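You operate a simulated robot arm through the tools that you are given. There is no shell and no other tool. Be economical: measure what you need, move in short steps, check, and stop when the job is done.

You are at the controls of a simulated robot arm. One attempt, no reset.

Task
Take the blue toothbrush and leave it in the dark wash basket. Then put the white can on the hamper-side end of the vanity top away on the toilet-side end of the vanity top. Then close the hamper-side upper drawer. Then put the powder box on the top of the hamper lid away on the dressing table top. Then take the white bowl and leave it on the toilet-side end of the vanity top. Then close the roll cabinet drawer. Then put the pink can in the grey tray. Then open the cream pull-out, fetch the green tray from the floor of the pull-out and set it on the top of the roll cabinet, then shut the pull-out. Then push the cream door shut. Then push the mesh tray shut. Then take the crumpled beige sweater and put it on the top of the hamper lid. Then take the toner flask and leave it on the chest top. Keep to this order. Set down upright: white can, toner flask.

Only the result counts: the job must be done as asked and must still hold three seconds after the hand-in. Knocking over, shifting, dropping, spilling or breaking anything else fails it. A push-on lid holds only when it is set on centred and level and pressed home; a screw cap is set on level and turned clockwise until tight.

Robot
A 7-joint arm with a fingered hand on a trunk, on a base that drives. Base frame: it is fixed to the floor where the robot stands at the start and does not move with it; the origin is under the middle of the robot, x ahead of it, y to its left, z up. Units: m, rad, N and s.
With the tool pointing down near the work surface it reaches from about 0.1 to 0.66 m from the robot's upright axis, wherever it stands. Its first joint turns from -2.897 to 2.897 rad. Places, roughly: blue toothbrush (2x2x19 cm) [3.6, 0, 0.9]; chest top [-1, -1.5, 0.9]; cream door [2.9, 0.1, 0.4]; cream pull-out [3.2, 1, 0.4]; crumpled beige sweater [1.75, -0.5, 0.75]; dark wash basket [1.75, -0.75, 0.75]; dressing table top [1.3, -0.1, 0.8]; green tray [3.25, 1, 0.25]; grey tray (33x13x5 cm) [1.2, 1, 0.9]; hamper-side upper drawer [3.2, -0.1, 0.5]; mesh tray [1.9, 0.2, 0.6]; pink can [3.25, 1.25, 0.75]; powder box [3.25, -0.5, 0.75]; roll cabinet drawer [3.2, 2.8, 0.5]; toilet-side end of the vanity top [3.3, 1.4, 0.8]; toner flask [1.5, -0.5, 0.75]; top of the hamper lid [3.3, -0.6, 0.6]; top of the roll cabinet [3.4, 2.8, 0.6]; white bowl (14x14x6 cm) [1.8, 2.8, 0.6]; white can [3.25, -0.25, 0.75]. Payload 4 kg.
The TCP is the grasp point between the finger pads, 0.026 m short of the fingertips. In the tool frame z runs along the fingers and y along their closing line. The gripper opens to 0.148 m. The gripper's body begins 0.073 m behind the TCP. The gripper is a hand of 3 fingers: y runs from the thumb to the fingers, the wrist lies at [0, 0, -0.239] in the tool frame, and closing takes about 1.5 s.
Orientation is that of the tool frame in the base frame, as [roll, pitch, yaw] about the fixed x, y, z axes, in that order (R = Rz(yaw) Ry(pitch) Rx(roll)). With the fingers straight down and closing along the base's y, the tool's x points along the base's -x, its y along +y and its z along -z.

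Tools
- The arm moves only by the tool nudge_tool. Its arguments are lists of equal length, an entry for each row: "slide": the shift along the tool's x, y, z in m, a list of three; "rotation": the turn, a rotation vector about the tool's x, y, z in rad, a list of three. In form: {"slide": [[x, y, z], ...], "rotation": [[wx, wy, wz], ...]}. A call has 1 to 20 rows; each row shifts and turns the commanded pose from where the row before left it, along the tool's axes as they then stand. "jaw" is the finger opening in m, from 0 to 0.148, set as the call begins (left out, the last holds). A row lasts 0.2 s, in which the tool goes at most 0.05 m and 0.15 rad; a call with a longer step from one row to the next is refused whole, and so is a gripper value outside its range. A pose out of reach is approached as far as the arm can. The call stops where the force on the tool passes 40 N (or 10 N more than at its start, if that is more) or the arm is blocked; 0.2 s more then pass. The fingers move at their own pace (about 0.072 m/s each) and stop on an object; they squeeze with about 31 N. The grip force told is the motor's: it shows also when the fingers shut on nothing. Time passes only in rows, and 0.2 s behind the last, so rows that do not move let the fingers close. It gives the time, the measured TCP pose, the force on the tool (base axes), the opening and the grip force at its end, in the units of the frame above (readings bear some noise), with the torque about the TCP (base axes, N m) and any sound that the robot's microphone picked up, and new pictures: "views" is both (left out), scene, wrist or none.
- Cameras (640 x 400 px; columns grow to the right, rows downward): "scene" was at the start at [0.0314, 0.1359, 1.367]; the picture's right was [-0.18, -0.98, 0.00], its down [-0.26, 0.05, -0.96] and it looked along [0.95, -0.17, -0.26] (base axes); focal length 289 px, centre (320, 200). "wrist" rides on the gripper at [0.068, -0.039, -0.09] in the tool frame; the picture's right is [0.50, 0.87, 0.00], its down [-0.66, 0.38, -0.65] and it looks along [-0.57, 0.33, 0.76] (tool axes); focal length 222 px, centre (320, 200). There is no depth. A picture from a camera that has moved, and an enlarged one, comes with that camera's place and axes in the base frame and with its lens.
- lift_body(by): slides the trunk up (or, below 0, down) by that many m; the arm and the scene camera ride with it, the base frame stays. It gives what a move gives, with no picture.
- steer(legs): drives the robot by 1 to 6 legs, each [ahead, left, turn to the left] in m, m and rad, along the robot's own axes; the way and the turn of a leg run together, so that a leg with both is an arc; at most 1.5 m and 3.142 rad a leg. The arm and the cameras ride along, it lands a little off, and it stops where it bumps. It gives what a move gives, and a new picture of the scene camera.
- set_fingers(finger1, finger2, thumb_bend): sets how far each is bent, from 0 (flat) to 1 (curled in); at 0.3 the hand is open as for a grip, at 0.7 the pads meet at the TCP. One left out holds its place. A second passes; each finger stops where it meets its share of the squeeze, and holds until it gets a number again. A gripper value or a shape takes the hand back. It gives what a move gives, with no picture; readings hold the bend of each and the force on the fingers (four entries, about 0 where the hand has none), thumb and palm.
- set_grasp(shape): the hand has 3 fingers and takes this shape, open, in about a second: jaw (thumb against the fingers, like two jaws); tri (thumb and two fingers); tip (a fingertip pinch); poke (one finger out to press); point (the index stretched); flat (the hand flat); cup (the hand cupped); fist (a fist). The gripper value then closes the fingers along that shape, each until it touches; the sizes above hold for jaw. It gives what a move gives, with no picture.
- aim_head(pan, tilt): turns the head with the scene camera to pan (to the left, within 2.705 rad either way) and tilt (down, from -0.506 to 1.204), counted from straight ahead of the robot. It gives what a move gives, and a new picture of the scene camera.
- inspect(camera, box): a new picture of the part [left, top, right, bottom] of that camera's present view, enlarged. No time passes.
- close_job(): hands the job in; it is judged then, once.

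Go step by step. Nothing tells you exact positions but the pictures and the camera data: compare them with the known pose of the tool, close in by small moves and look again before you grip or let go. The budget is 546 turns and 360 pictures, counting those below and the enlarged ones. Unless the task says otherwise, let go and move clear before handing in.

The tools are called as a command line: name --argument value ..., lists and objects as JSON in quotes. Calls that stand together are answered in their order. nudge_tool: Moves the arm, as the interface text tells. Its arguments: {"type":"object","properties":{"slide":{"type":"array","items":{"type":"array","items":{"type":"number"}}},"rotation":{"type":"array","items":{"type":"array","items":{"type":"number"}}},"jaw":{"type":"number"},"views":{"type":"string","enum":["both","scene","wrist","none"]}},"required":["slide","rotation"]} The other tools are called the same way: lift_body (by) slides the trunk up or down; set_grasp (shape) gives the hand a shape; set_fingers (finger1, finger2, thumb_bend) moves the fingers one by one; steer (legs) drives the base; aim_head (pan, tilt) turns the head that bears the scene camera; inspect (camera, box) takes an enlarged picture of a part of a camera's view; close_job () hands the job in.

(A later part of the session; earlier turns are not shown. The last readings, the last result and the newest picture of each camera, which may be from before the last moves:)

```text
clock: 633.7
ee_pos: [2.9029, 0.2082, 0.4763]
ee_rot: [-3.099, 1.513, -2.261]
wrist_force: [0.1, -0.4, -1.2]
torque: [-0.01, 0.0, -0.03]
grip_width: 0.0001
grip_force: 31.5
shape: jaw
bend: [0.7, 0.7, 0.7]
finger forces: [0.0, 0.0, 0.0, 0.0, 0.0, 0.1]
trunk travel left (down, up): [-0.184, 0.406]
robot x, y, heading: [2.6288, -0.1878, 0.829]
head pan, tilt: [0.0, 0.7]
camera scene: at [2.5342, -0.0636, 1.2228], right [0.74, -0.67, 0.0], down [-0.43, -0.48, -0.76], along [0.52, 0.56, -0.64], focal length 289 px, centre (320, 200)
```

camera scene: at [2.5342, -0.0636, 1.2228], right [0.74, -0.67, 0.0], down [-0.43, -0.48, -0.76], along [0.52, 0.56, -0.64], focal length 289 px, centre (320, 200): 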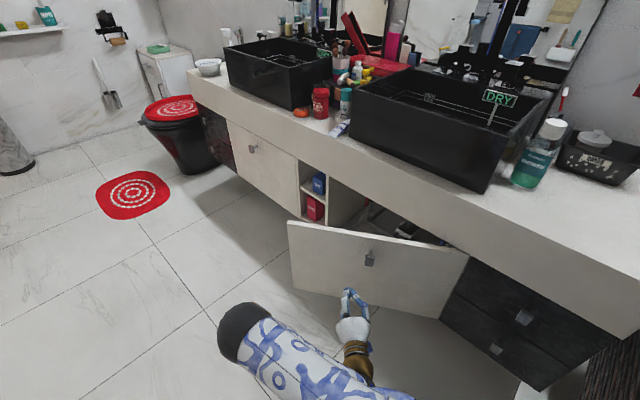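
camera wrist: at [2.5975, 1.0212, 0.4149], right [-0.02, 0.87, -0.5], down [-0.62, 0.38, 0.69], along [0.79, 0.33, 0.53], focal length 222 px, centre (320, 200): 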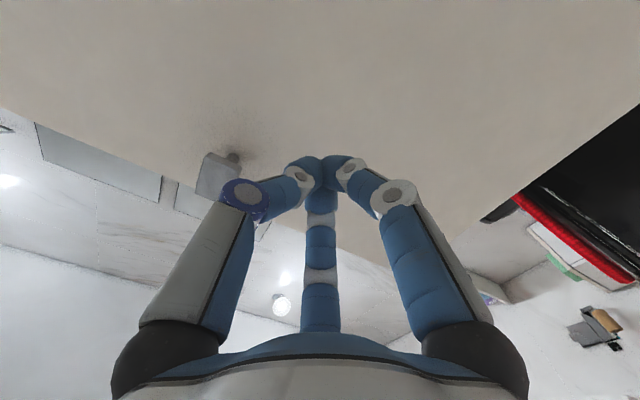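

steer --legs '[[0.1, 0, 0]]'

nudge_tool --slide '[[0, 0, 0.03], [0, 0, 0.03], [0, 0, 0.03]]' --rotation '[[0, 0, 0], [0, 0, 0], [0, 0, 0]]' --views "scene"

```text
clock: 634.9
ee_pos: [2.9716, 0.2844, 0.4765]
ee_rot: [-3.099, 1.514, -2.262]
wrist_force: [0.1, -0.8, -0.1]
torque: [0.01, 0.01, 0.03]
grip_width: 0.0002
grip_force: 31.0
shape: jaw
bend: [0.7, 0.7, 0.7]
finger forces: [0.1, 0.0, 0.1, 0.0, 0.0, 0.1]
trunk travel left (down, up): [-0.184, 0.406]
robot x, y, heading: [2.6948, -0.1125, 0.828]
head pan, tilt: [0.0, 0.7]
camera scene: at [2.603, 0.0116, 1.2228], right [0.74, -0.68, 0.0], down [-0.43, -0.47, -0.76], along [0.52, 0.56, -0.64], focal length 289 px, centre (320, 200)
```

scene: 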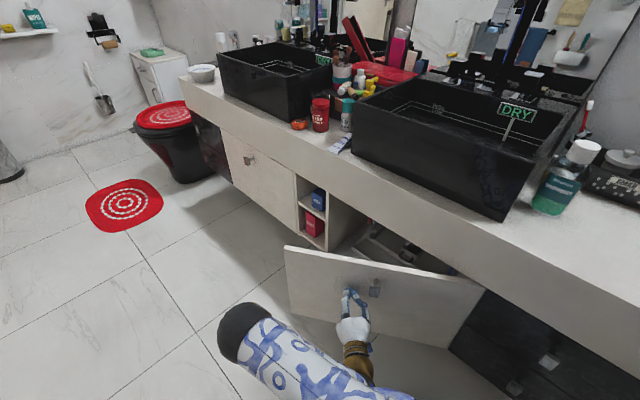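

```text
clock: 635.6
ee_pos: [3.0322, 0.3509, 0.4706]
ee_rot: [-3.101, 1.511, -2.268]
wrist_force: [0.3, -0.6, -0.5]
torque: [-0.02, -0.01, 0.03]
grip_width: 0.0003
grip_force: 31.0
shape: jaw
bend: [0.7, 0.7, 0.7]
finger forces: [0.0, 0.0, 0.0, 0.1, 0.0, 0.0]
trunk travel left (down, up): [-0.184, 0.406]
robot x, y, heading: [2.7009, -0.111, 0.83]
head pan, tilt: [0.0, 0.7]
camera scene: at [2.6029, 0.0116, 1.2228], right [0.74, -0.68, 0.0], down [-0.43, -0.48, -0.76], along [0.52, 0.56, -0.64], focal length 289 px, centre (320, 200)
```

scene: 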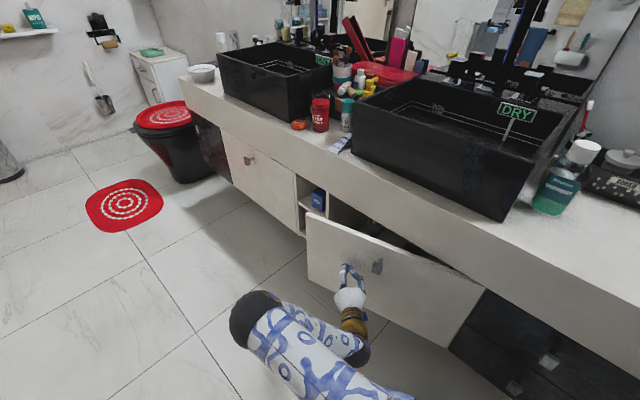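

Closing well. Continue.

nudge_tool --slide '[[0, 0, 0.03], [0, 0, 0.03], [0, 0, 0.03], [0, 0, 0.02]]' --rotation '[[0, 0, 0], [0, 0, 0], [0, 0, 0], [0, 0, 0]]' --views "scene"

```text
clock: 636.6
ee_pos: [3.1064, 0.4341, 0.4668]
ee_rot: [-3.104, 1.511, -2.269]
wrist_force: [0.3, -0.7, 0.0]
torque: [0.02, 0.02, 0.0]
grip_width: 0.0
grip_force: 31.2
shape: jaw
bend: [0.7, 0.7, 0.7]
finger forces: [0.1, 0.0, 0.0, 0.1, 0.0, 0.0]
trunk travel left (down, up): [-0.184, 0.406]
robot x, y, heading: [2.698, -0.1103, 0.829]
head pan, tilt: [0.0, 0.7]
camera scene: at [2.603, 0.0116, 1.2228], right [0.74, -0.68, 0.0], down [-0.43, -0.48, -0.76], along [0.52, 0.56, -0.64], focal length 289 px, centre (320, 200)
```

scene: 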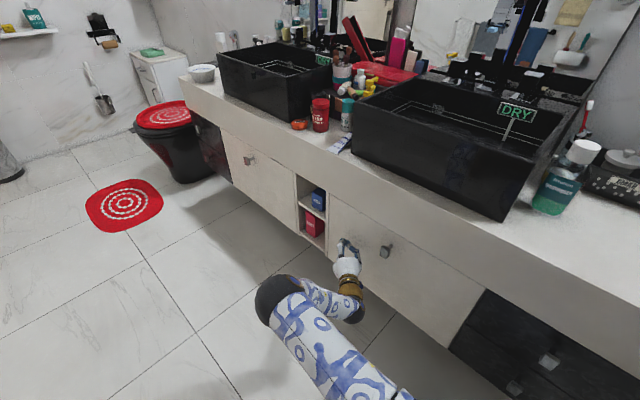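

nudge_tool --slide '[[0, -0.0116, 0.0096], [0, -0.0116, 0.0096], [0, -0.0116, 0.0096], [0, -0.0116, 0.0096]]' --rotation '[[0, 0, 0], [0, 0, 0], [0, 0, 0], [0, 0, 0]]' --views "scene"

inspect --camera "scene" --box '[280, 180, 520, 350]'

```text
clock: 637.5
ee_pos: [3.1431, 0.4341, 0.461]
ee_rot: [-3.131, 1.511, -2.278]
wrist_force: [-15.9, -2.1, 2.1]
torque: [0.07, -0.06, 0.14]
grip_width: 0.0
grip_force: 30.6
shape: jaw
bend: [0.7, 0.7, 0.7]
finger forces: [0.1, 0.0, 0.0, 0.0, 0.0, 0.0]
trunk travel left (down, up): [-0.184, 0.406]
robot x, y, heading: [2.6982, -0.1102, 0.83]
head pan, tilt: [0.0, 0.7]
stopped in row 4: the force on the tool passed its limit (the readings are from after the stop); the commanded pose is now the measured one
camera scene: at [2.6006, 0.0105, 1.2228], right [0.74, -0.67, 0.0], down [-0.43, -0.48, -0.77], along [0.51, 0.57, -0.64], focal length 289 px, centre (320, 200)
```

scene: 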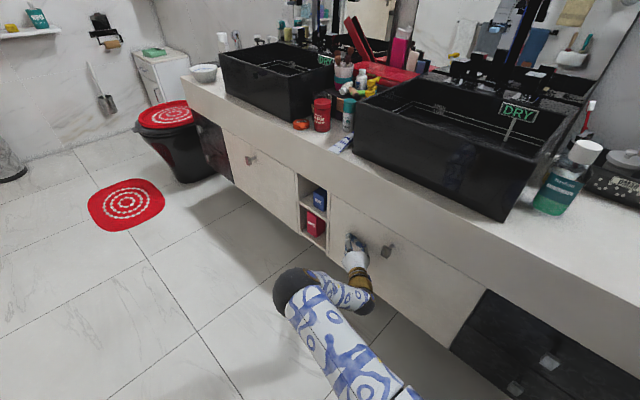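

```text
2.35 times, centred on (400, 265) of scene
camera zoom: at [2.6006, 0.0105, 1.2228], right [0.74, -0.67, 0.0], down [-0.43, -0.48, -0.77], along [0.51, 0.57, -0.64], focal length 679 px, centre (132, 47)
```

zoom: 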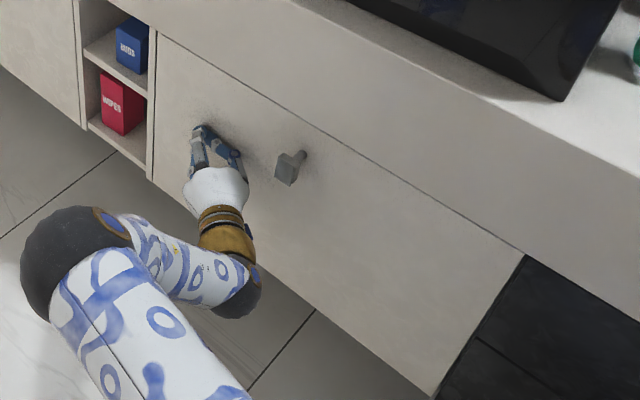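

The door is shut. Next the mesh tray. Retract, raise, and turn to face the wood unit.

nudge_tool --slide '[[0, 0, -0.04], [0, 0, -0.04], [0, 0, -0.04], [0, 0, -0.04], [0, 0, -0.03]]' --rotation '[[0, 0, 0], [0, 0, 0], [0, 0, 0], [0, 0, 0], [0, 0, 0]]' --views "none"

lift_body --by 0.3

steer --legs '[[0.1, 0.15, 0], [0, 0, 2.31]]'

aim_head --pan 0.1 --tilt 0.8

```text
clock: 638.7
ee_pos: [3.021, 0.2895, 0.4724]
ee_rot: [-3.12, 1.511, -2.276]
wrist_force: [0.1, -0.6, -0.3]
torque: [0.02, -0.01, 0.0]
grip_width: 0.0003
grip_force: 30.9
shape: jaw
bend: [0.7, 0.7, 0.7]
finger forces: [0.0, 0.1, 0.0, 0.1, 0.0, 0.1]
trunk travel left (down, up): [-0.184, 0.406]
robot x, y, heading: [2.7009, -0.1117, 0.833]
head pan, tilt: [0.0, 0.7]
```

```text
clock: 641.7
ee_pos: [3.019, 0.2909, 0.7726]
ee_rot: [-3.125, 1.511, -2.28]
wrist_force: [0.1, -0.1, -0.1]
torque: [0.04, 0.02, 0.0]
grip_width: 0.0
grip_force: 31.4
shape: jaw
bend: [0.7, 0.7, 0.7]
finger forces: [0.0, 0.0, 0.1, 0.0, 0.0, 0.0]
trunk travel left (down, up): [-0.484, 0.106]
robot x, y, heading: [2.6959, -0.1116, 0.838]
head pan, tilt: [0.0, 0.7]
```

```text
clock: 648.8
ee_pos: [2.1406, 0.0158, 0.773]
ee_rot: [-3.126, 1.51, 0.06]
wrist_force: [-1.2, -0.8, 0.7]
torque: [-0.02, -0.01, 0.01]
grip_width: 0.0
grip_force: 31.0
shape: jaw
bend: [0.7, 0.7, 0.7]
finger forces: [0.0, 0.0, 0.0, 0.0, 0.0, 0.1]
trunk travel left (down, up): [-0.484, 0.106]
robot x, y, heading: [2.6518, 0.0586, -3.117]
head pan, tilt: [0.0, 0.7]
camera scene: at [2.6333, -0.0879, 1.5228], right [-0.03, 1.0, 0.0], down [0.64, 0.02, -0.76], along [-0.76, -0.02, -0.64], focal length 289 px, centre (320, 200)
```

scene: 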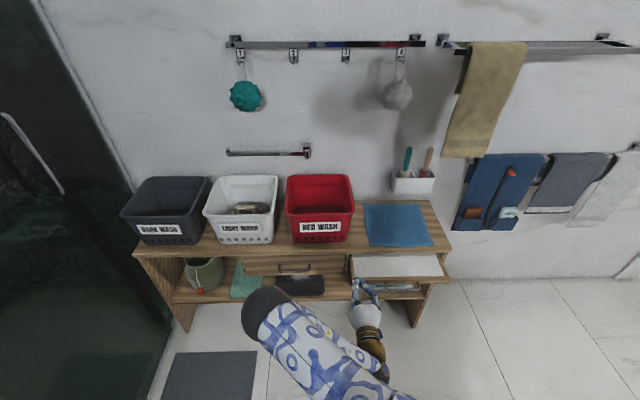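

```text
clock: 649.4
ee_pos: [2.1408, 0.0159, 0.7721]
ee_rot: [-3.126, 1.51, 0.059]
wrist_force: [0.4, 0.6, -0.3]
torque: [0.02, 0.03, 0.02]
grip_width: 0.0002
grip_force: 31.5
shape: jaw
bend: [0.7, 0.7, 0.7]
finger forces: [0.1, 0.0, 0.0, 0.0, 0.0, 0.0]
trunk travel left (down, up): [-0.484, 0.106]
robot x, y, heading: [2.6546, 0.0621, -3.11]
head pan, tilt: [0.099, 0.799]
camera scene: at [2.6382, -0.0957, 1.5146], right [-0.13, 0.99, 0.0], down [0.71, 0.09, -0.7], along [-0.69, -0.09, -0.72], focal length 289 px, centre (320, 200)
```

scene: 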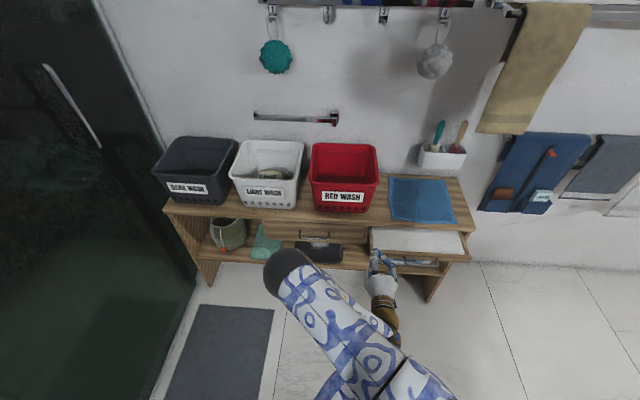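

inspect --camera "scene" --box '[340, 200, 500, 300]'

nudge_tool --slide '[[0, 0, -0.04], [0, 0, -0.03]]' --rotation '[[0, 0, 0], [0, 0, 0]]' --views "wrist"

```text
4.00 times, centred on (420, 250) of scene
camera zoom: at [2.6382, -0.0957, 1.5146], right [-0.13, 0.99, 0.0], down [0.71, 0.09, -0.7], along [-0.69, -0.09, -0.72], focal length 1155 px, centre (-80, 0)
```

zoom: 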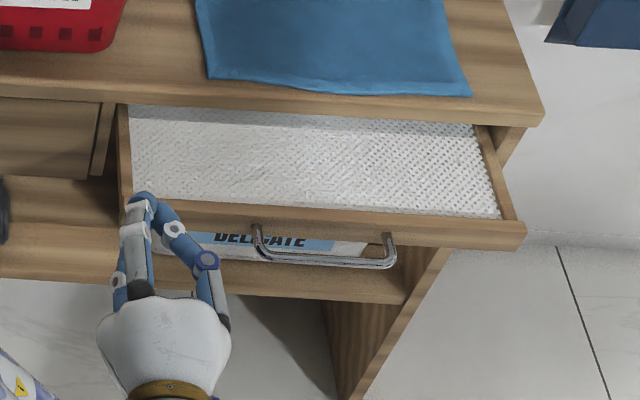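

```text
clock: 650.0
ee_pos: [2.2023, 0.0186, 0.785]
ee_rot: [2.985, 1.538, -0.109]
wrist_force: [0.5, 0.8, 0.4]
torque: [-0.04, 0.04, 0.0]
grip_width: 0.0
grip_force: 30.7
shape: jaw
bend: [0.7, 0.7, 0.7]
finger forces: [0.0, 0.1, 0.0, 0.0, 0.1, 0.0]
trunk travel left (down, up): [-0.484, 0.106]
robot x, y, heading: [2.6554, 0.0599, -3.109]
head pan, tilt: [0.099, 0.799]
camera wrist: at [2.2917, 0.062, 0.7209], right [0.06, -0.87, -0.5], down [0.65, -0.34, 0.68], along [-0.76, -0.36, 0.54], focal length 222 px, centre (320, 200)
```

wrist: 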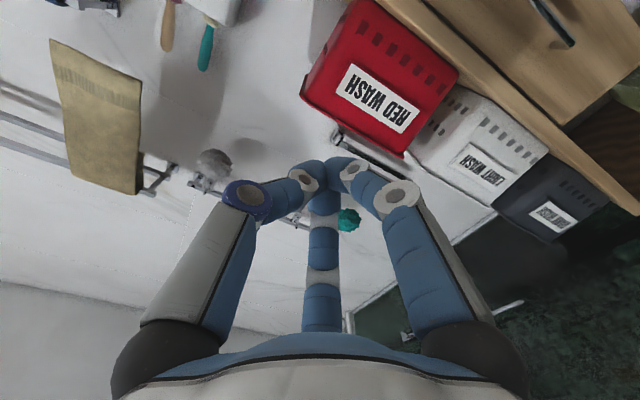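

nudge_tool --slide '[[0.031, -0.032, 0], [0.031, -0.032, 0], [0.031, -0.032, 0], [0.031, -0.032, 0], [0.031, -0.032, 0]]' --rotation '[[0, 0, 0], [0, 0, 0], [0, 0, 0], [0, 0, 0], [0, 0, 0]]' --views "both"

```text
clock: 651.2
ee_pos: [2.2028, 0.1739, 0.628]
ee_rot: [-3.124, 1.507, 0.059]
wrist_force: [0.1, -0.8, 0.8]
torque: [-0.02, -0.01, -0.05]
grip_width: 0.0
grip_force: 30.4
shape: jaw
bend: [0.7, 0.7, 0.7]
finger forces: [0.1, 0.1, 0.0, 0.0, 0.1, 0.0]
out of reach, approached as far as the arm can: row 5
trunk travel left (down, up): [-0.484, 0.106]
robot x, y, heading: [2.6547, 0.0635, -3.114]
head pan, tilt: [0.099, 0.799]
camera scene: at [2.6383, -0.0958, 1.5146], right [-0.13, 0.99, 0.0], down [0.71, 0.09, -0.7], along [-0.69, -0.09, -0.72], focal length 289 px, centre (320, 200)
camera wrist: at [2.2954, 0.2174, 0.5662], right [0.07, -0.86, -0.5], down [0.63, -0.35, 0.69], along [-0.78, -0.36, 0.52], focal length 222 px, centre (320, 200)
```

scene: 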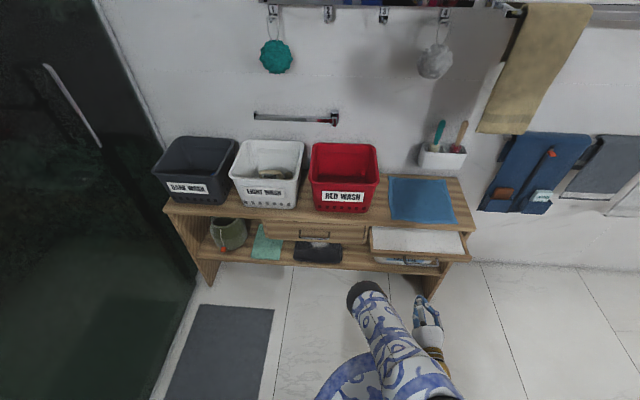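
wrist: 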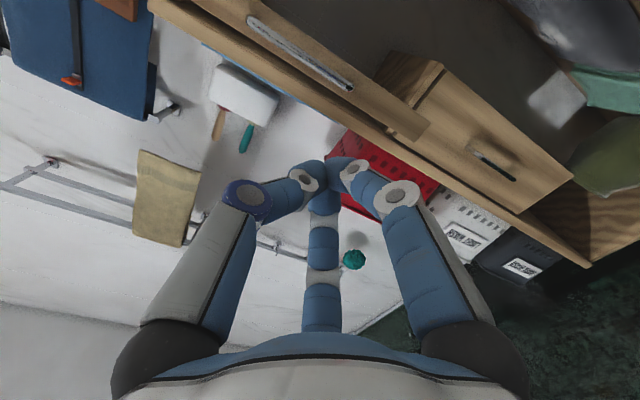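

lift_body --by -0.055

steer --legs '[[0.08, 0, 0]]'

nudge_tool --slide '[[0, 0, 0]]' --rotation '[[0, 0, 0]]' --views "wrist"

```text
clock: 652.2
ee_pos: [2.2038, 0.1747, 0.5721]
ee_rot: [-3.125, 1.509, 0.058]
wrist_force: [0.2, -0.1, 0.7]
torque: [-0.01, 0.0, -0.03]
grip_width: 0.0
grip_force: 31.5
shape: jaw
bend: [0.7, 0.7, 0.7]
finger forces: [0.0, 0.1, 0.0, 0.0, 0.0, 0.0]
trunk travel left (down, up): [-0.429, 0.161]
robot x, y, heading: [2.6534, 0.062, -3.118]
head pan, tilt: [0.099, 0.799]
```

```text
clock: 653.2
ee_pos: [2.123, 0.1721, 0.5733]
ee_rot: [-3.126, 1.508, 0.056]
wrist_force: [0.7, -0.6, -0.2]
torque: [0.01, -0.04, 0.0]
grip_width: 0.0
grip_force: 30.6
shape: jaw
bend: [0.7, 0.7, 0.7]
finger forces: [0.1, 0.0, 0.1, 0.0, 0.0, 0.1]
trunk travel left (down, up): [-0.429, 0.161]
robot x, y, heading: [2.5766, 0.0609, -3.112]
head pan, tilt: [0.099, 0.799]
camera scene: at [2.5583, -0.0979, 1.4595], right [-0.13, 0.99, 0.0], down [0.71, 0.09, -0.7], along [-0.69, -0.09, -0.72], focal length 289 px, centre (320, 200)
```

scene: 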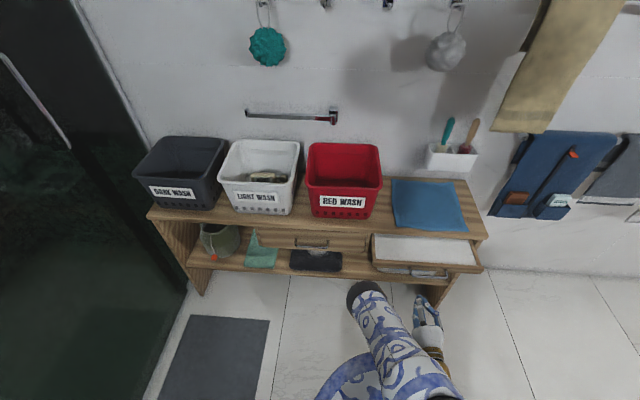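

```text
clock: 653.6
ee_pos: [2.1229, 0.1726, 0.5716]
ee_rot: [-3.125, 1.507, 0.058]
wrist_force: [0.2, -0.2, -0.1]
torque: [-0.01, -0.03, 0.0]
grip_width: 0.0
grip_force: 30.7
shape: jaw
bend: [0.7, 0.7, 0.7]
finger forces: [0.0, 0.1, 0.0, 0.0, 0.0, 0.0]
trunk travel left (down, up): [-0.429, 0.161]
robot x, y, heading: [2.5743, 0.0642, -3.114]
head pan, tilt: [0.099, 0.799]
camera wrist: at [2.2154, 0.2153, 0.5115], right [0.07, -0.86, -0.5], down [0.63, -0.35, 0.69], along [-0.78, -0.36, 0.52], focal length 222 px, centre (320, 200)
```

wrist: 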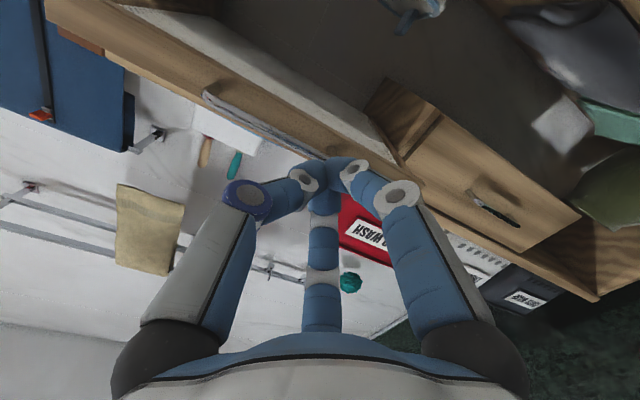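

steer --legs '[[0.06, 0, 0]]'

nudge_tool --slide '[[0, 0, 0.015], [0, 0, 0.015], [0, 0, 0.015], [0, 0, 0.015], [0, 0, 0.015], [0, 0, 0.015]]' --rotation '[[0, 0, 0], [0, 0, 0], [0, 0, 0], [0, 0, 0], [0, 0, 0], [0, 0, 0]]' --views "both"

```text
clock: 654.6
ee_pos: [2.0635, 0.1705, 0.5732]
ee_rot: [-3.123, 1.508, 0.056]
wrist_force: [1.3, -0.8, -0.2]
torque: [0.01, -0.02, 0.0]
grip_width: 0.0
grip_force: 31.2
shape: jaw
bend: [0.7, 0.7, 0.7]
finger forces: [0.0, 0.0, 0.1, 0.0, 0.0, 0.0]
trunk travel left (down, up): [-0.429, 0.161]
robot x, y, heading: [2.5149, 0.0593, -3.113]
head pan, tilt: [0.099, 0.799]
camera scene: at [2.4983, -0.0996, 1.4595], right [-0.13, 0.99, 0.0], down [0.71, 0.09, -0.7], along [-0.69, -0.09, -0.72], focal length 289 px, centre (320, 200)
```

scene: 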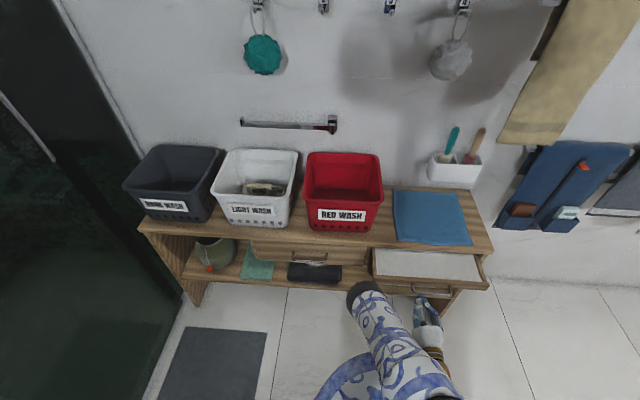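

```text
clock: 656.0
ee_pos: [1.9738, 0.1667, 0.5677]
ee_rot: [-3.131, 1.507, 0.052]
wrist_force: [-0.6, 0.4, 0.1]
torque: [0.01, 0.01, 0.03]
grip_width: 0.0
grip_force: 31.0
shape: jaw
bend: [0.7, 0.7, 0.7]
finger forces: [0.0, 0.0, 0.1, 0.0, 0.0, 0.1]
trunk travel left (down, up): [-0.429, 0.161]
robot x, y, heading: [2.5146, 0.0609, -3.115]
head pan, tilt: [0.099, 0.799]
camera scene: at [2.4981, -0.0996, 1.4596], right [-0.13, 0.99, 0.0], down [0.71, 0.09, -0.7], along [-0.69, -0.09, -0.72], focal length 289 px, centre (320, 200)
camera wrist: at [2.0658, 0.2104, 0.5061], right [0.07, -0.86, -0.5], down [0.63, -0.35, 0.7], along [-0.78, -0.36, 0.52], focal length 222 px, centre (320, 200)
```

scene: 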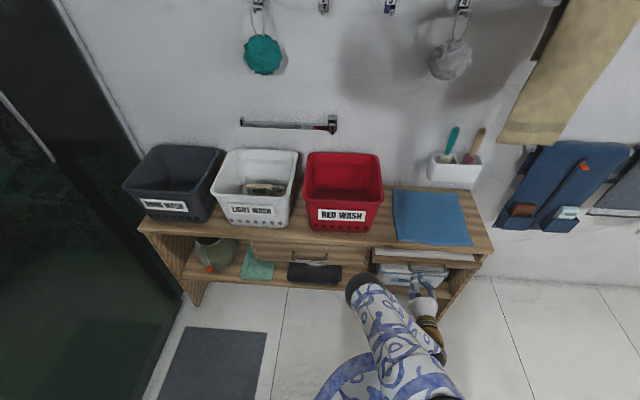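
wrist: 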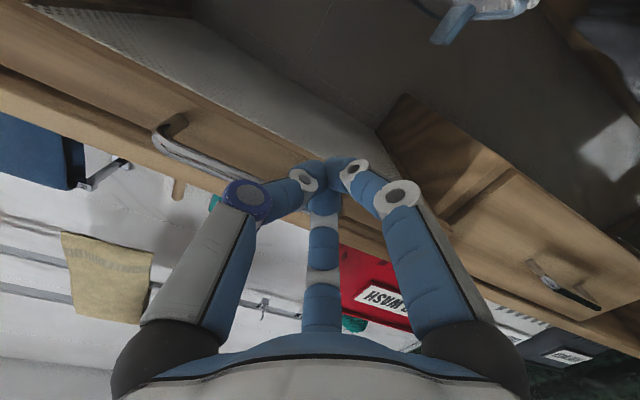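

nudge_tool --slide '[[0, 0, 0.015], [0, 0, 0.015], [0, 0, 0.015], [0, 0, 0.015], [0, 0, 0.015]]' --rotation '[[0, 0, 0], [0, 0, 0], [0, 0, 0], [0, 0, 0], [0, 0, 0]]' --views "both"

inspect --camera "scene" --box '[340, 180, 520, 320]'

```text
clock: 657.2
ee_pos: [1.9106, 0.1635, 0.5594]
ee_rot: [-3.135, 1.5, 0.041]
wrist_force: [24.4, -2.5, 6.2]
torque: [0.14, 0.39, -0.41]
grip_width: 0.0
grip_force: 31.6
shape: jaw
bend: [0.74, 0.7, 0.75]
finger forces: [0.1, 0.0, 0.0, 0.1, 0.0, 0.1]
trunk travel left (down, up): [-0.429, 0.161]
robot x, y, heading: [2.5191, 0.0591, -3.112]
head pan, tilt: [0.099, 0.799]
stopped in row 5: the force on the tool passed its limit (the readings are from after the stop); the commanded pose is now the measured one
camera scene: at [2.5012, -0.1002, 1.4598], right [-0.13, 0.99, 0.0], down [0.71, 0.09, -0.7], along [-0.69, -0.09, -0.72], focal length 289 px, centre (320, 200)
camera wrist: at [2.0033, 0.2075, 0.4991], right [0.07, -0.86, -0.5], down [0.62, -0.36, 0.7], along [-0.78, -0.36, 0.51], focal length 222 px, centre (320, 200)
```

scene: 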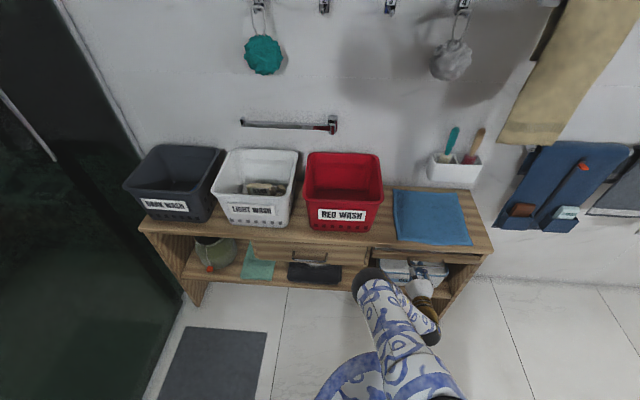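
wrist: 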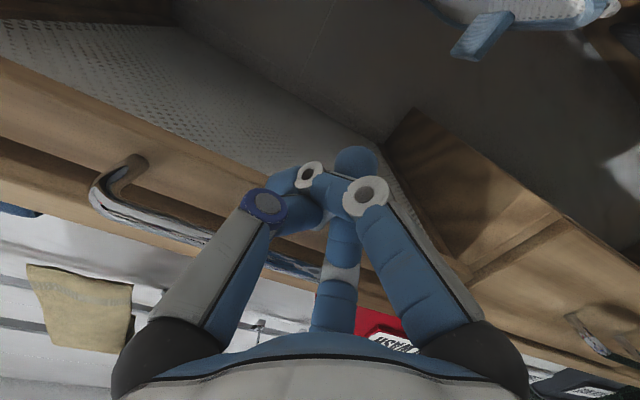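

```text
2.86 times, centred on (430, 250) of scene
camera zoom: at [2.5012, -0.1002, 1.4598], right [-0.13, 0.99, 0.0], down [0.71, 0.09, -0.7], along [-0.69, -0.09, -0.72], focal length 825 px, centre (6, 57)
```

zoom: 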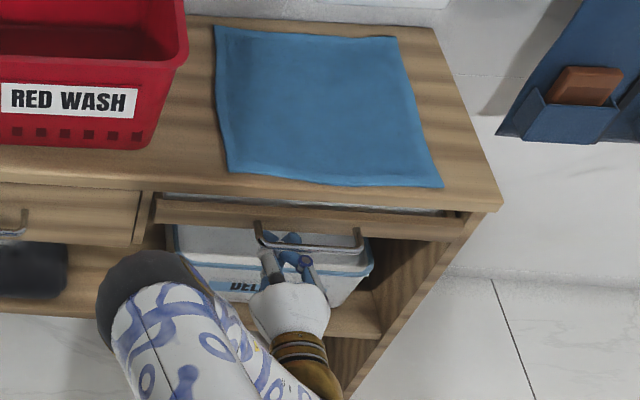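

The fingertips slid just under the lip. Back out and aim a bit higher.

nudge_tool --slide '[[0, 0, -0.02], [0, 0, -0.03], [0, 0, -0.03], [0, 0, -0.03], [0, 0, -0.03]]' --rotation '[[0, 0, 0], [0, 0, 0], [0, 0, 0], [0, 0, 0], [0, 0, 0]]' --views "both"

inspect --camera "scene" --box '[340, 180, 520, 320]'

```text
clock: 658.4
ee_pos: [2.0494, 0.169, 0.5698]
ee_rot: [3.14, 1.499, 0.036]
wrist_force: [0.2, -0.1, 0.0]
torque: [0.01, 0.03, -0.02]
grip_width: 0.0001
grip_force: 30.3
shape: jaw
bend: [0.7, 0.7, 0.75]
finger forces: [0.1, 0.1, 0.0, 0.0, 0.0, 0.0]
trunk travel left (down, up): [-0.429, 0.161]
robot x, y, heading: [2.5109, 0.0592, -3.115]
head pan, tilt: [0.099, 0.799]
camera scene: at [2.4987, -0.0998, 1.4596], right [-0.13, 0.99, 0.0], down [0.71, 0.09, -0.7], along [-0.69, -0.09, -0.72], focal length 289 px, centre (320, 200)
camera wrist: at [2.1422, 0.2125, 0.5091], right [0.07, -0.86, -0.5], down [0.62, -0.35, 0.7], along [-0.78, -0.36, 0.51], focal length 222 px, centre (320, 200)
```

scene: 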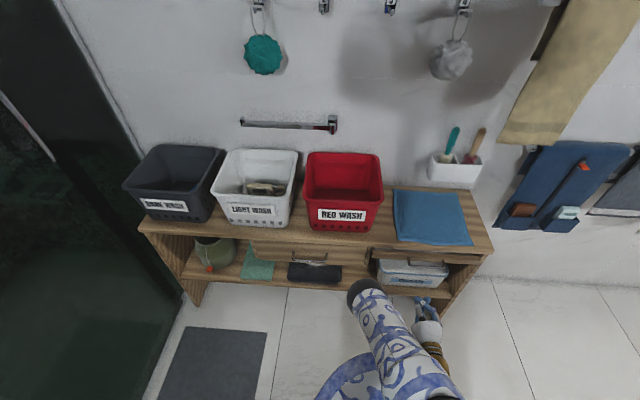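
wrist: 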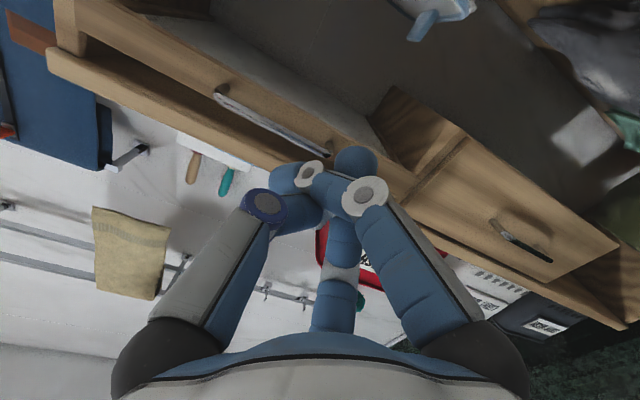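

```text
2.86 times, centred on (430, 250) of scene
camera zoom: at [2.4987, -0.0998, 1.4596], right [-0.13, 0.99, 0.0], down [0.71, 0.09, -0.7], along [-0.69, -0.09, -0.72], focal length 825 px, centre (6, 57)
```

zoom: 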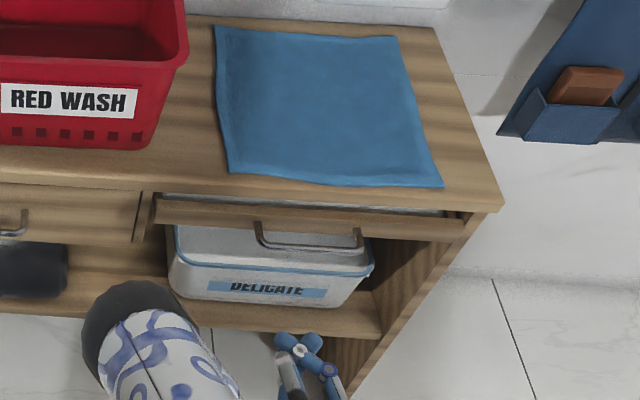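

nudge_tool --slide '[[-0.01, 0, 0], [-0.01, 0, 0], [0, 0, 0], [0, 0, 0]]' --rotation '[[0, 0, 0], [0, 0, 0], [0, 0, 0], [0, 0, 0]]' --jaw 0.06 --views "none"

nudge_tool --slide '[[0, 0, 0], [0, 0, 0], [0, 0, 0], [0, 0, 0]]' --rotation '[[0, 0, 0], [0, 0, 0], [0, 0, 0], [0, 0, 0]]' --jaw 0.0 --views "wrist"

inspect --camera "wrist" --box '[200, 60, 440, 220]'

```text
clock: 659.4
ee_pos: [2.0472, 0.1689, 0.5896]
ee_rot: [3.141, 1.499, 0.038]
wrist_force: [-0.1, 0.0, 0.0]
torque: [0.02, -0.01, -0.01]
grip_width: 0.0593
grip_force: 0.0
shape: jaw
bend: [0.77, 0.77, 0.7]
finger forces: [0.0, 0.0, 0.1, 0.1, 0.0, 0.0]
trunk travel left (down, up): [-0.429, 0.161]
robot x, y, heading: [2.5153, 0.0578, -3.112]
head pan, tilt: [0.099, 0.799]
```

```text
clock: 660.4
ee_pos: [2.0457, 0.1681, 0.588]
ee_rot: [-3.141, 1.499, 0.038]
wrist_force: [0.4, -0.1, -0.8]
torque: [0.05, 0.04, 0.0]
grip_width: 0.0002
grip_force: 31.4
shape: jaw
bend: [0.7, 0.7, 0.7]
finger forces: [0.0, 0.0, 0.1, 0.0, 0.1, 0.1]
trunk travel left (down, up): [-0.429, 0.161]
robot x, y, heading: [2.5137, 0.0572, -3.112]
head pan, tilt: [0.099, 0.799]
camera wrist: at [2.1393, 0.2118, 0.5283], right [0.07, -0.86, -0.5], down [0.62, -0.35, 0.7], along [-0.78, -0.36, 0.51], focal length 222 px, centre (320, 200)
```

wrist: 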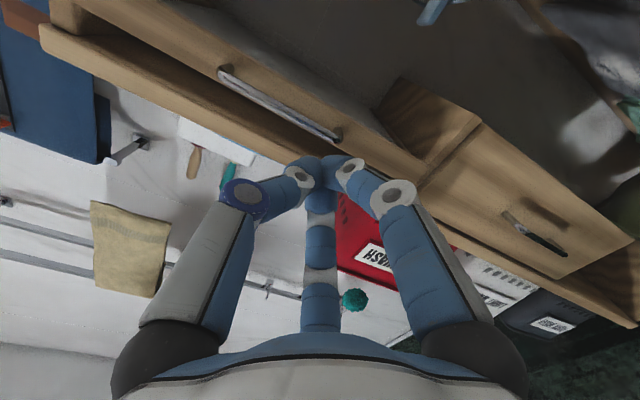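

```text
2.50 times, centred on (320, 140) of wrist
camera zoom: at [2.1393, 0.2118, 0.5283], right [0.07, -0.86, -0.5], down [0.62, -0.35, 0.7], along [-0.78, -0.36, 0.51], focal length 555 px, centre (320, 350)
```

zoom: 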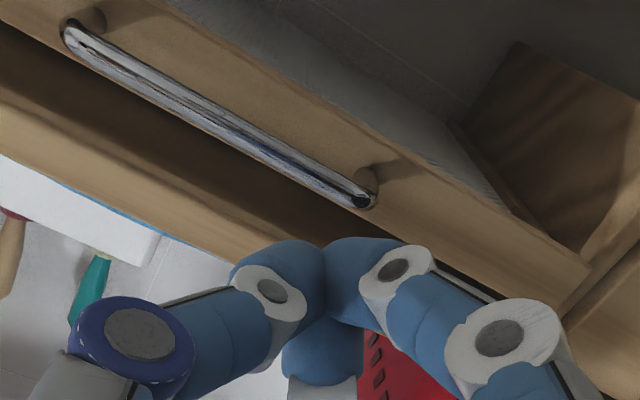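

nudge_tool --slide '[[-0.001, 0, 0.015], [-0.002, 0, 0.015], [-0.002, 0, 0.015], [-0.002, 0, 0.015], [-0.002, 0, 0.012], [-0.002, 0, 0.012], [-0.002, 0, 0.012]]' --rotation '[[0, 0, 0], [0, 0, 0], [0, 0, 0], [0, 0, 0], [0, 0, 0], [0, 0, 0], [0, 0, 0]]' --views "both"

inspect --camera "scene" --box '[340, 180, 520, 320]'

```text
clock: 661.9
ee_pos: [1.9646, 0.1658, 0.5928]
ee_rot: [-3.127, 1.493, 0.05]
wrist_force: [13.6, -2.7, 6.9]
torque: [-0.04, 0.16, 0.17]
grip_width: 0.0002
grip_force: 31.3
shape: jaw
bend: [0.7, 0.7, 0.7]
finger forces: [0.0, 0.0, 0.0, 0.0, 0.0, 0.0]
trunk travel left (down, up): [-0.429, 0.161]
robot x, y, heading: [2.5153, 0.0566, -3.112]
head pan, tilt: [0.099, 0.799]
stopped in row 7: the force on the tool passed its limit (the readings are from after the stop); the commanded pose is now the measured one
camera scene: at [2.5011, -0.1003, 1.4597], right [-0.13, 0.99, 0.0], down [0.71, 0.09, -0.7], along [-0.69, -0.09, -0.72], focal length 289 px, centre (320, 200)
camera wrist: at [2.0582, 0.2097, 0.533], right [0.07, -0.86, -0.5], down [0.61, -0.36, 0.7], along [-0.79, -0.36, 0.51], focal length 222 px, centre (320, 200)
```

scene: 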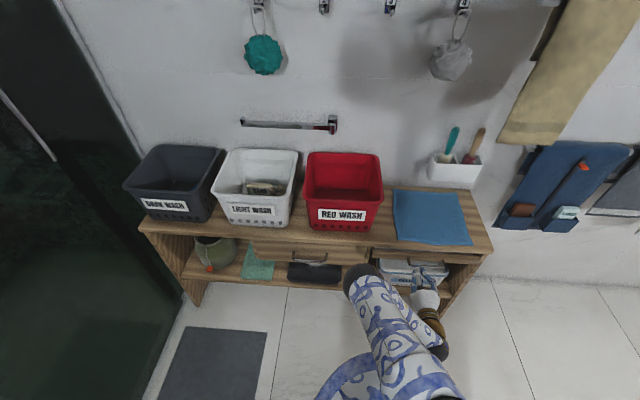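
wrist: 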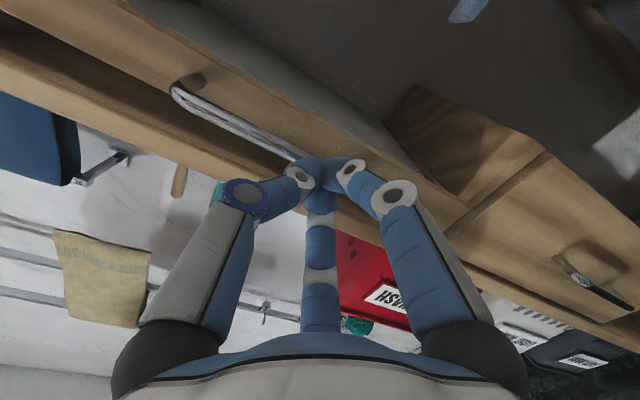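

```text
2.86 times, centred on (430, 250) of scene
camera zoom: at [2.5011, -0.1003, 1.4597], right [-0.13, 0.99, 0.0], down [0.71, 0.09, -0.7], along [-0.69, -0.09, -0.72], focal length 825 px, centre (6, 57)
```

zoom: 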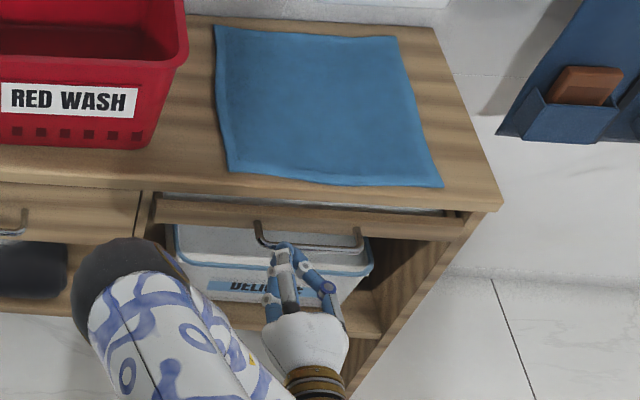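

The tray doesn't move any further; it is shut. Next the beige sweater in the white basket. Retreat, raise and point the hand down.

nudge_tool --slide '[[0, 0, -0.03], [0, 0, -0.04], [0, 0, -0.04], [0, 0, -0.04]]' --rotation '[[0, 0, 0], [0, 0, 0], [0, 0, 0], [0, 0, 0]]' --views "none"

steer --legs '[[-0.1, 0, 0]]'

inspect --camera "scene" --box '[240, 170, 520, 320]'

lift_body --by 0.4

nudge_tool --slide '[[0, 0, 0], [0, 0, 0], [0, 0, 0], [0, 0, 0], [0, 0, 0], [0, 0, 0], [0, 0, 0], [0, 0, 0], [0, 0, 0], [0, 0, 0], [0, 0, 0]]' --rotation '[[0, 0.137, 0], [0, 0.137, 0], [0, 0.137, 0], [0, 0.137, 0], [0, 0.137, 0], [0, 0.137, 0], [0, 0.137, 0], [0, 0.137, 0], [0, 0.137, 0], [0, 0.137, 0], [0, 0.137, 0]]' --jaw 0.1 --views "none"

```text
clock: 662.9
ee_pos: [2.0903, 0.1592, 0.6121]
ee_rot: [-3.13, 1.489, 0.044]
wrist_force: [0.1, -0.8, -0.4]
torque: [0.01, 0.01, -0.05]
grip_width: 0.0001
grip_force: 30.7
shape: jaw
bend: [0.7, 0.7, 0.7]
finger forces: [0.1, 0.0, 0.0, 0.1, 0.0, 0.0]
out of reach, approached as far as the arm can: row 4
trunk travel left (down, up): [-0.429, 0.161]
robot x, y, heading: [2.5116, 0.0601, -3.111]
head pan, tilt: [0.099, 0.799]
no pictures are left
```

```text
clock: 664.0
ee_pos: [2.1892, 0.1607, 0.6113]
ee_rot: [-3.133, 1.489, 0.042]
wrist_force: [0.0, 0.1, 0.2]
torque: [-0.02, -0.01, 0.03]
grip_width: 0.0002
grip_force: 31.1
shape: jaw
bend: [0.7, 0.7, 0.7]
finger forces: [0.0, 0.1, 0.1, 0.0, 0.0, 0.1]
trunk travel left (down, up): [-0.429, 0.161]
robot x, y, heading: [2.6159, 0.0609, -3.112]
head pan, tilt: [0.099, 0.799]
```

```text
refused: no pictures are left
```

```text
clock: 665.9
ee_pos: [2.189, 0.1618, 0.7731]
ee_rot: [-3.13, 1.489, 0.043]
wrist_force: [-0.3, 0.0, -0.1]
torque: [0.0, -0.01, 0.0]
grip_width: 0.0
grip_force: 30.8
shape: jaw
bend: [0.7, 0.7, 0.7]
finger forces: [0.0, 0.0, 0.0, 0.0, 0.0, 0.1]
out of reach, approached as far as the arm can: row 1
trunk travel left (down, up): [-0.59, 0.0]
robot x, y, heading: [2.6143, 0.0629, -3.113]
head pan, tilt: [0.099, 0.799]
```

```text
clock: 668.3
ee_pos: [2.1881, 0.1624, 0.7743]
ee_rot: [-3.14, -0.018, 0.035]
wrist_force: [-0.1, 0.2, -0.5]
torque: [-0.04, -0.01, -0.01]
grip_width: 0.1
grip_force: 0.1
shape: jaw
bend: [0.29, 0.29, 0.72]
finger forces: [0.0, 0.1, 0.0, 0.1, 0.2, 0.0]
trunk travel left (down, up): [-0.59, 0.0]
robot x, y, heading: [2.6162, 0.0633, -3.11]
head pan, tilt: [0.099, 0.799]
no pictures are left
```

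No pictures are left, so I must finish by measured positions and force feedback. Sweater estimate: (1.795, −0.40) in the white basket (rim x 1.70–1.96, y −0.50…−0.285). I'll raise the hand and move there.

nudge_tool --slide '[[0, 0.0167, -0.04], [0, 0.0167, -0.04], [0, 0.0167, -0.04], [0, 0.0167, -0.04], [0, 0.0167, -0.04], [0, 0.0167, -0.04]]' --rotation '[[0, 0, 0], [0, 0, 0], [0, 0, 0], [0, 0, 0], [0, 0, 0], [0, 0, 0]]' --jaw 0.1 --views "none"

steer --legs '[[0, 0.42, -0.03], [0.27, 0, 0]]'

```text
clock: 669.7
ee_pos: [2.1882, 0.0612, 1.0118]
ee_rot: [-3.14, -0.019, 0.034]
wrist_force: [-0.5, 0.4, 0.6]
torque: [0.01, -0.01, 0.0]
grip_width: 0.0998
grip_force: 0.1
shape: jaw
bend: [0.29, 0.29, 0.72]
finger forces: [0.0, 0.0, 0.0, 0.0, 0.0, 0.0]
trunk travel left (down, up): [-0.59, 0.0]
robot x, y, heading: [2.6175, 0.0614, -3.109]
head pan, tilt: [0.099, 0.799]
no pictures are left
```

```text
clock: 673.8
ee_pos: [1.924, -0.3438, 1.0129]
ee_rot: [3.141, -0.02, 0.005]
wrist_force: [-0.1, -0.3, -0.3]
torque: [0.02, 0.02, 0.0]
grip_width: 0.0998
grip_force: 0.0
shape: jaw
bend: [0.29, 0.29, 0.72]
finger forces: [0.0, 0.1, 0.0, 0.0, 0.0, 0.0]
trunk travel left (down, up): [-0.59, 0.0]
robot x, y, heading: [2.3579, -0.354, -3.14]
head pan, tilt: [0.099, 0.799]
```

nudge_tool --slide '[[-0.031, 0.0133, 0], [-0.031, 0.0133, 0], [-0.031, 0.0133, 0], [-0.031, 0.0133, 0], [0, 0, 0.04], [0, 0, 0.04], [0, 0, 0.04], [0, 0, 0.03], [0, 0, 0.03]]' --rotation '[[0, 0, 0], [0, 0, 0], [0, 0, 0], [0, 0, 0], [0, 0, 0], [0, 0, 0], [0, 0, 0], [0, 0, 0], [0, 0, 0]]' --views "none"

```text
clock: 675.8
ee_pos: [1.806, -0.3979, 0.8311]
ee_rot: [-3.142, -0.018, 0.005]
wrist_force: [-0.6, -0.3, 0.3]
torque: [-0.01, -0.01, 0.05]
grip_width: 0.0998
grip_force: 0.1
shape: jaw
bend: [0.29, 0.29, 0.72]
finger forces: [0.1, 0.0, 0.1, 0.0, 0.1, 0.0]
trunk travel left (down, up): [-0.59, 0.0]
robot x, y, heading: [2.3546, -0.3557, -3.144]
head pan, tilt: [0.099, 0.799]
no pictures are left
```

Inside the basket without contact. Lower in small steps, watching the finger forces.

nudge_tool --slide '[[0, 0, 0.015], [0, 0, 0.015]]' --rotation '[[0, 0, 0], [0, 0, 0]]' --views "none"

nudge_tool --slide '[[0, 0, 0.01], [0, 0, 0.01]]' --rotation '[[0, 0, 0], [0, 0, 0]]' --views "none"

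nudge_tool --slide '[[0, 0, 0.008], [0, 0, 0.007]]' --rotation '[[0, 0, 0], [0, 0, 0]]' --views "none"

```text
clock: 676.4
ee_pos: [1.8053, -0.3984, 0.8]
ee_rot: [-3.138, -0.017, 0.005]
wrist_force: [1.2, -1.1, 1.2]
torque: [0.01, 0.01, -0.01]
grip_width: 0.1002
grip_force: 0.0
shape: jaw
bend: [0.29, 0.29, 0.72]
finger forces: [0.1, 0.0, 0.0, 0.0, 0.1, 0.1]
trunk travel left (down, up): [-0.59, 0.0]
robot x, y, heading: [2.3506, -0.3541, -3.137]
head pan, tilt: [0.099, 0.799]
no pictures are left
```

```text
clock: 677.0
ee_pos: [1.8056, -0.3973, 0.7802]
ee_rot: [-3.14, -0.018, 0.005]
wrist_force: [0.5, 0.5, 0.3]
torque: [-0.03, -0.03, -0.02]
grip_width: 0.0998
grip_force: 0.1
shape: jaw
bend: [0.29, 0.29, 0.72]
finger forces: [0.0, 0.1, 0.0, 0.1, 0.0, 0.1]
trunk travel left (down, up): [-0.59, 0.0]
robot x, y, heading: [2.3508, -0.3531, -3.141]
head pan, tilt: [0.099, 0.799]
no pictures are left
```

```text
clock: 677.5
ee_pos: [1.8046, -0.3983, 0.7649]
ee_rot: [-3.14, -0.02, 0.007]
wrist_force: [0.0, -0.2, -1.4]
torque: [0.0, -0.01, -0.02]
grip_width: 0.1
grip_force: 0.0
shape: jaw
bend: [0.29, 0.29, 0.72]
finger forces: [0.0, 0.1, 0.0, 0.0, 0.0, 0.1]
trunk travel left (down, up): [-0.59, 0.0]
robot x, y, heading: [2.3523, -0.3546, -3.14]
head pan, tilt: [0.099, 0.799]
no pictures are left
```

nudge_tool --slide '[[0, 0, 0.008], [0, 0, 0.008]]' --rotation '[[0, 0, 0], [0, 0, 0]]' --views "none"

nudge_tool --slide '[[0, 0, 0.006], [0, 0, 0.006]]' --rotation '[[0, 0, 0], [0, 0, 0]]' --views "none"

```text
clock: 678.1
ee_pos: [1.804, -0.3968, 0.7506]
ee_rot: [-3.141, -0.019, 0.005]
wrist_force: [0.0, 0.7, -0.7]
torque: [-0.02, 0.02, 0.0]
grip_width: 0.0998
grip_force: 0.0
shape: jaw
bend: [0.29, 0.29, 0.72]
finger forces: [0.1, 0.0, 0.0, 0.0, 0.0, 0.0]
trunk travel left (down, up): [-0.59, 0.0]
robot x, y, heading: [2.3542, -0.3549, -3.141]
head pan, tilt: [0.099, 0.799]
no pictures are left
```

```text
clock: 678.8
ee_pos: [1.8055, -0.3981, 0.736]
ee_rot: [-3.14, -0.016, 0.005]
wrist_force: [0.3, 0.0, -0.4]
torque: [0.02, -0.01, 0.0]
grip_width: 0.0999
grip_force: 0.1
shape: jaw
bend: [0.29, 0.29, 0.72]
finger forces: [0.0, 0.0, 0.0, 0.0, 0.1, 0.1]
trunk travel left (down, up): [-0.59, 0.0]
robot x, y, heading: [2.3558, -0.3558, -3.14]
head pan, tilt: [0.099, 0.799]
no pictures are left
```

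Re-triangulating three earlier views puts the sweater at about (1.75, −0.413, 0.715), so I'll raise, shift back a little, and lower again.

nudge_tool --slide '[[0, 0, -0.04], [0, 0, -0.03], [-0.017, 0.006, 0], [-0.017, 0.006, 0], [0, 0, 0.03], [0, 0, 0.02]]' --rotation '[[0, 0, 0], [0, 0, 0], [0, 0, 0], [0, 0, 0], [0, 0, 0], [0, 0, 0]]' --views "none"

nudge_tool --slide '[[0, 0, 0.01], [0, 0, 0.01]]' --rotation '[[0, 0, 0], [0, 0, 0]]' --views "none"

nudge_tool --slide '[[0, 0, 0.008], [0, 0, 0.008]]' --rotation '[[0, 0, 0], [0, 0, 0]]' --views "none"

```text
clock: 680.1
ee_pos: [1.7711, -0.4119, 0.7546]
ee_rot: [-3.141, -0.019, 0.004]
wrist_force: [0.0, 0.1, -0.9]
torque: [0.01, 0.04, 0.02]
grip_width: 0.0999
grip_force: 0.0
shape: jaw
bend: [0.29, 0.29, 0.72]
finger forces: [0.1, 0.0, 0.0, 0.1, 0.0, 0.0]
trunk travel left (down, up): [-0.59, 0.0]
robot x, y, heading: [2.3498, -0.3566, -3.141]
head pan, tilt: [0.099, 0.799]
no pictures are left
```

```text
clock: 680.8
ee_pos: [1.7733, -0.4106, 0.7355]
ee_rot: [3.141, -0.019, 0.005]
wrist_force: [0.2, 0.1, -0.1]
torque: [0.02, -0.01, 0.01]
grip_width: 0.0999
grip_force: 0.0
shape: jaw
bend: [0.29, 0.29, 0.72]
finger forces: [0.1, 0.0, 0.1, 0.0, 0.1, 0.0]
trunk travel left (down, up): [-0.59, 0.0]
robot x, y, heading: [2.3534, -0.3553, -3.145]
head pan, tilt: [0.099, 0.799]
no pictures are left
```

```text
clock: 681.3
ee_pos: [1.7696, -0.4098, 0.7313]
ee_rot: [-3.14, -0.008, 0.008]
wrist_force: [3.5, -0.3, 28.6]
torque: [0.36, -0.94, -0.15]
grip_width: 0.0993
grip_force: 0.1
shape: jaw
bend: [0.24, 0.29, 0.72]
finger forces: [15.3, 0.1, 0.0, 0.0, 13.7, 0.2]
trunk travel left (down, up): [-0.59, 0.0]
robot x, y, heading: [2.3495, -0.3579, -3.138]
head pan, tilt: [0.099, 0.799]
stopped in row 2: the force on the tool passed its limit (the readings are from after the stop); the commanded pose is now the measured one
no pictures are left
```

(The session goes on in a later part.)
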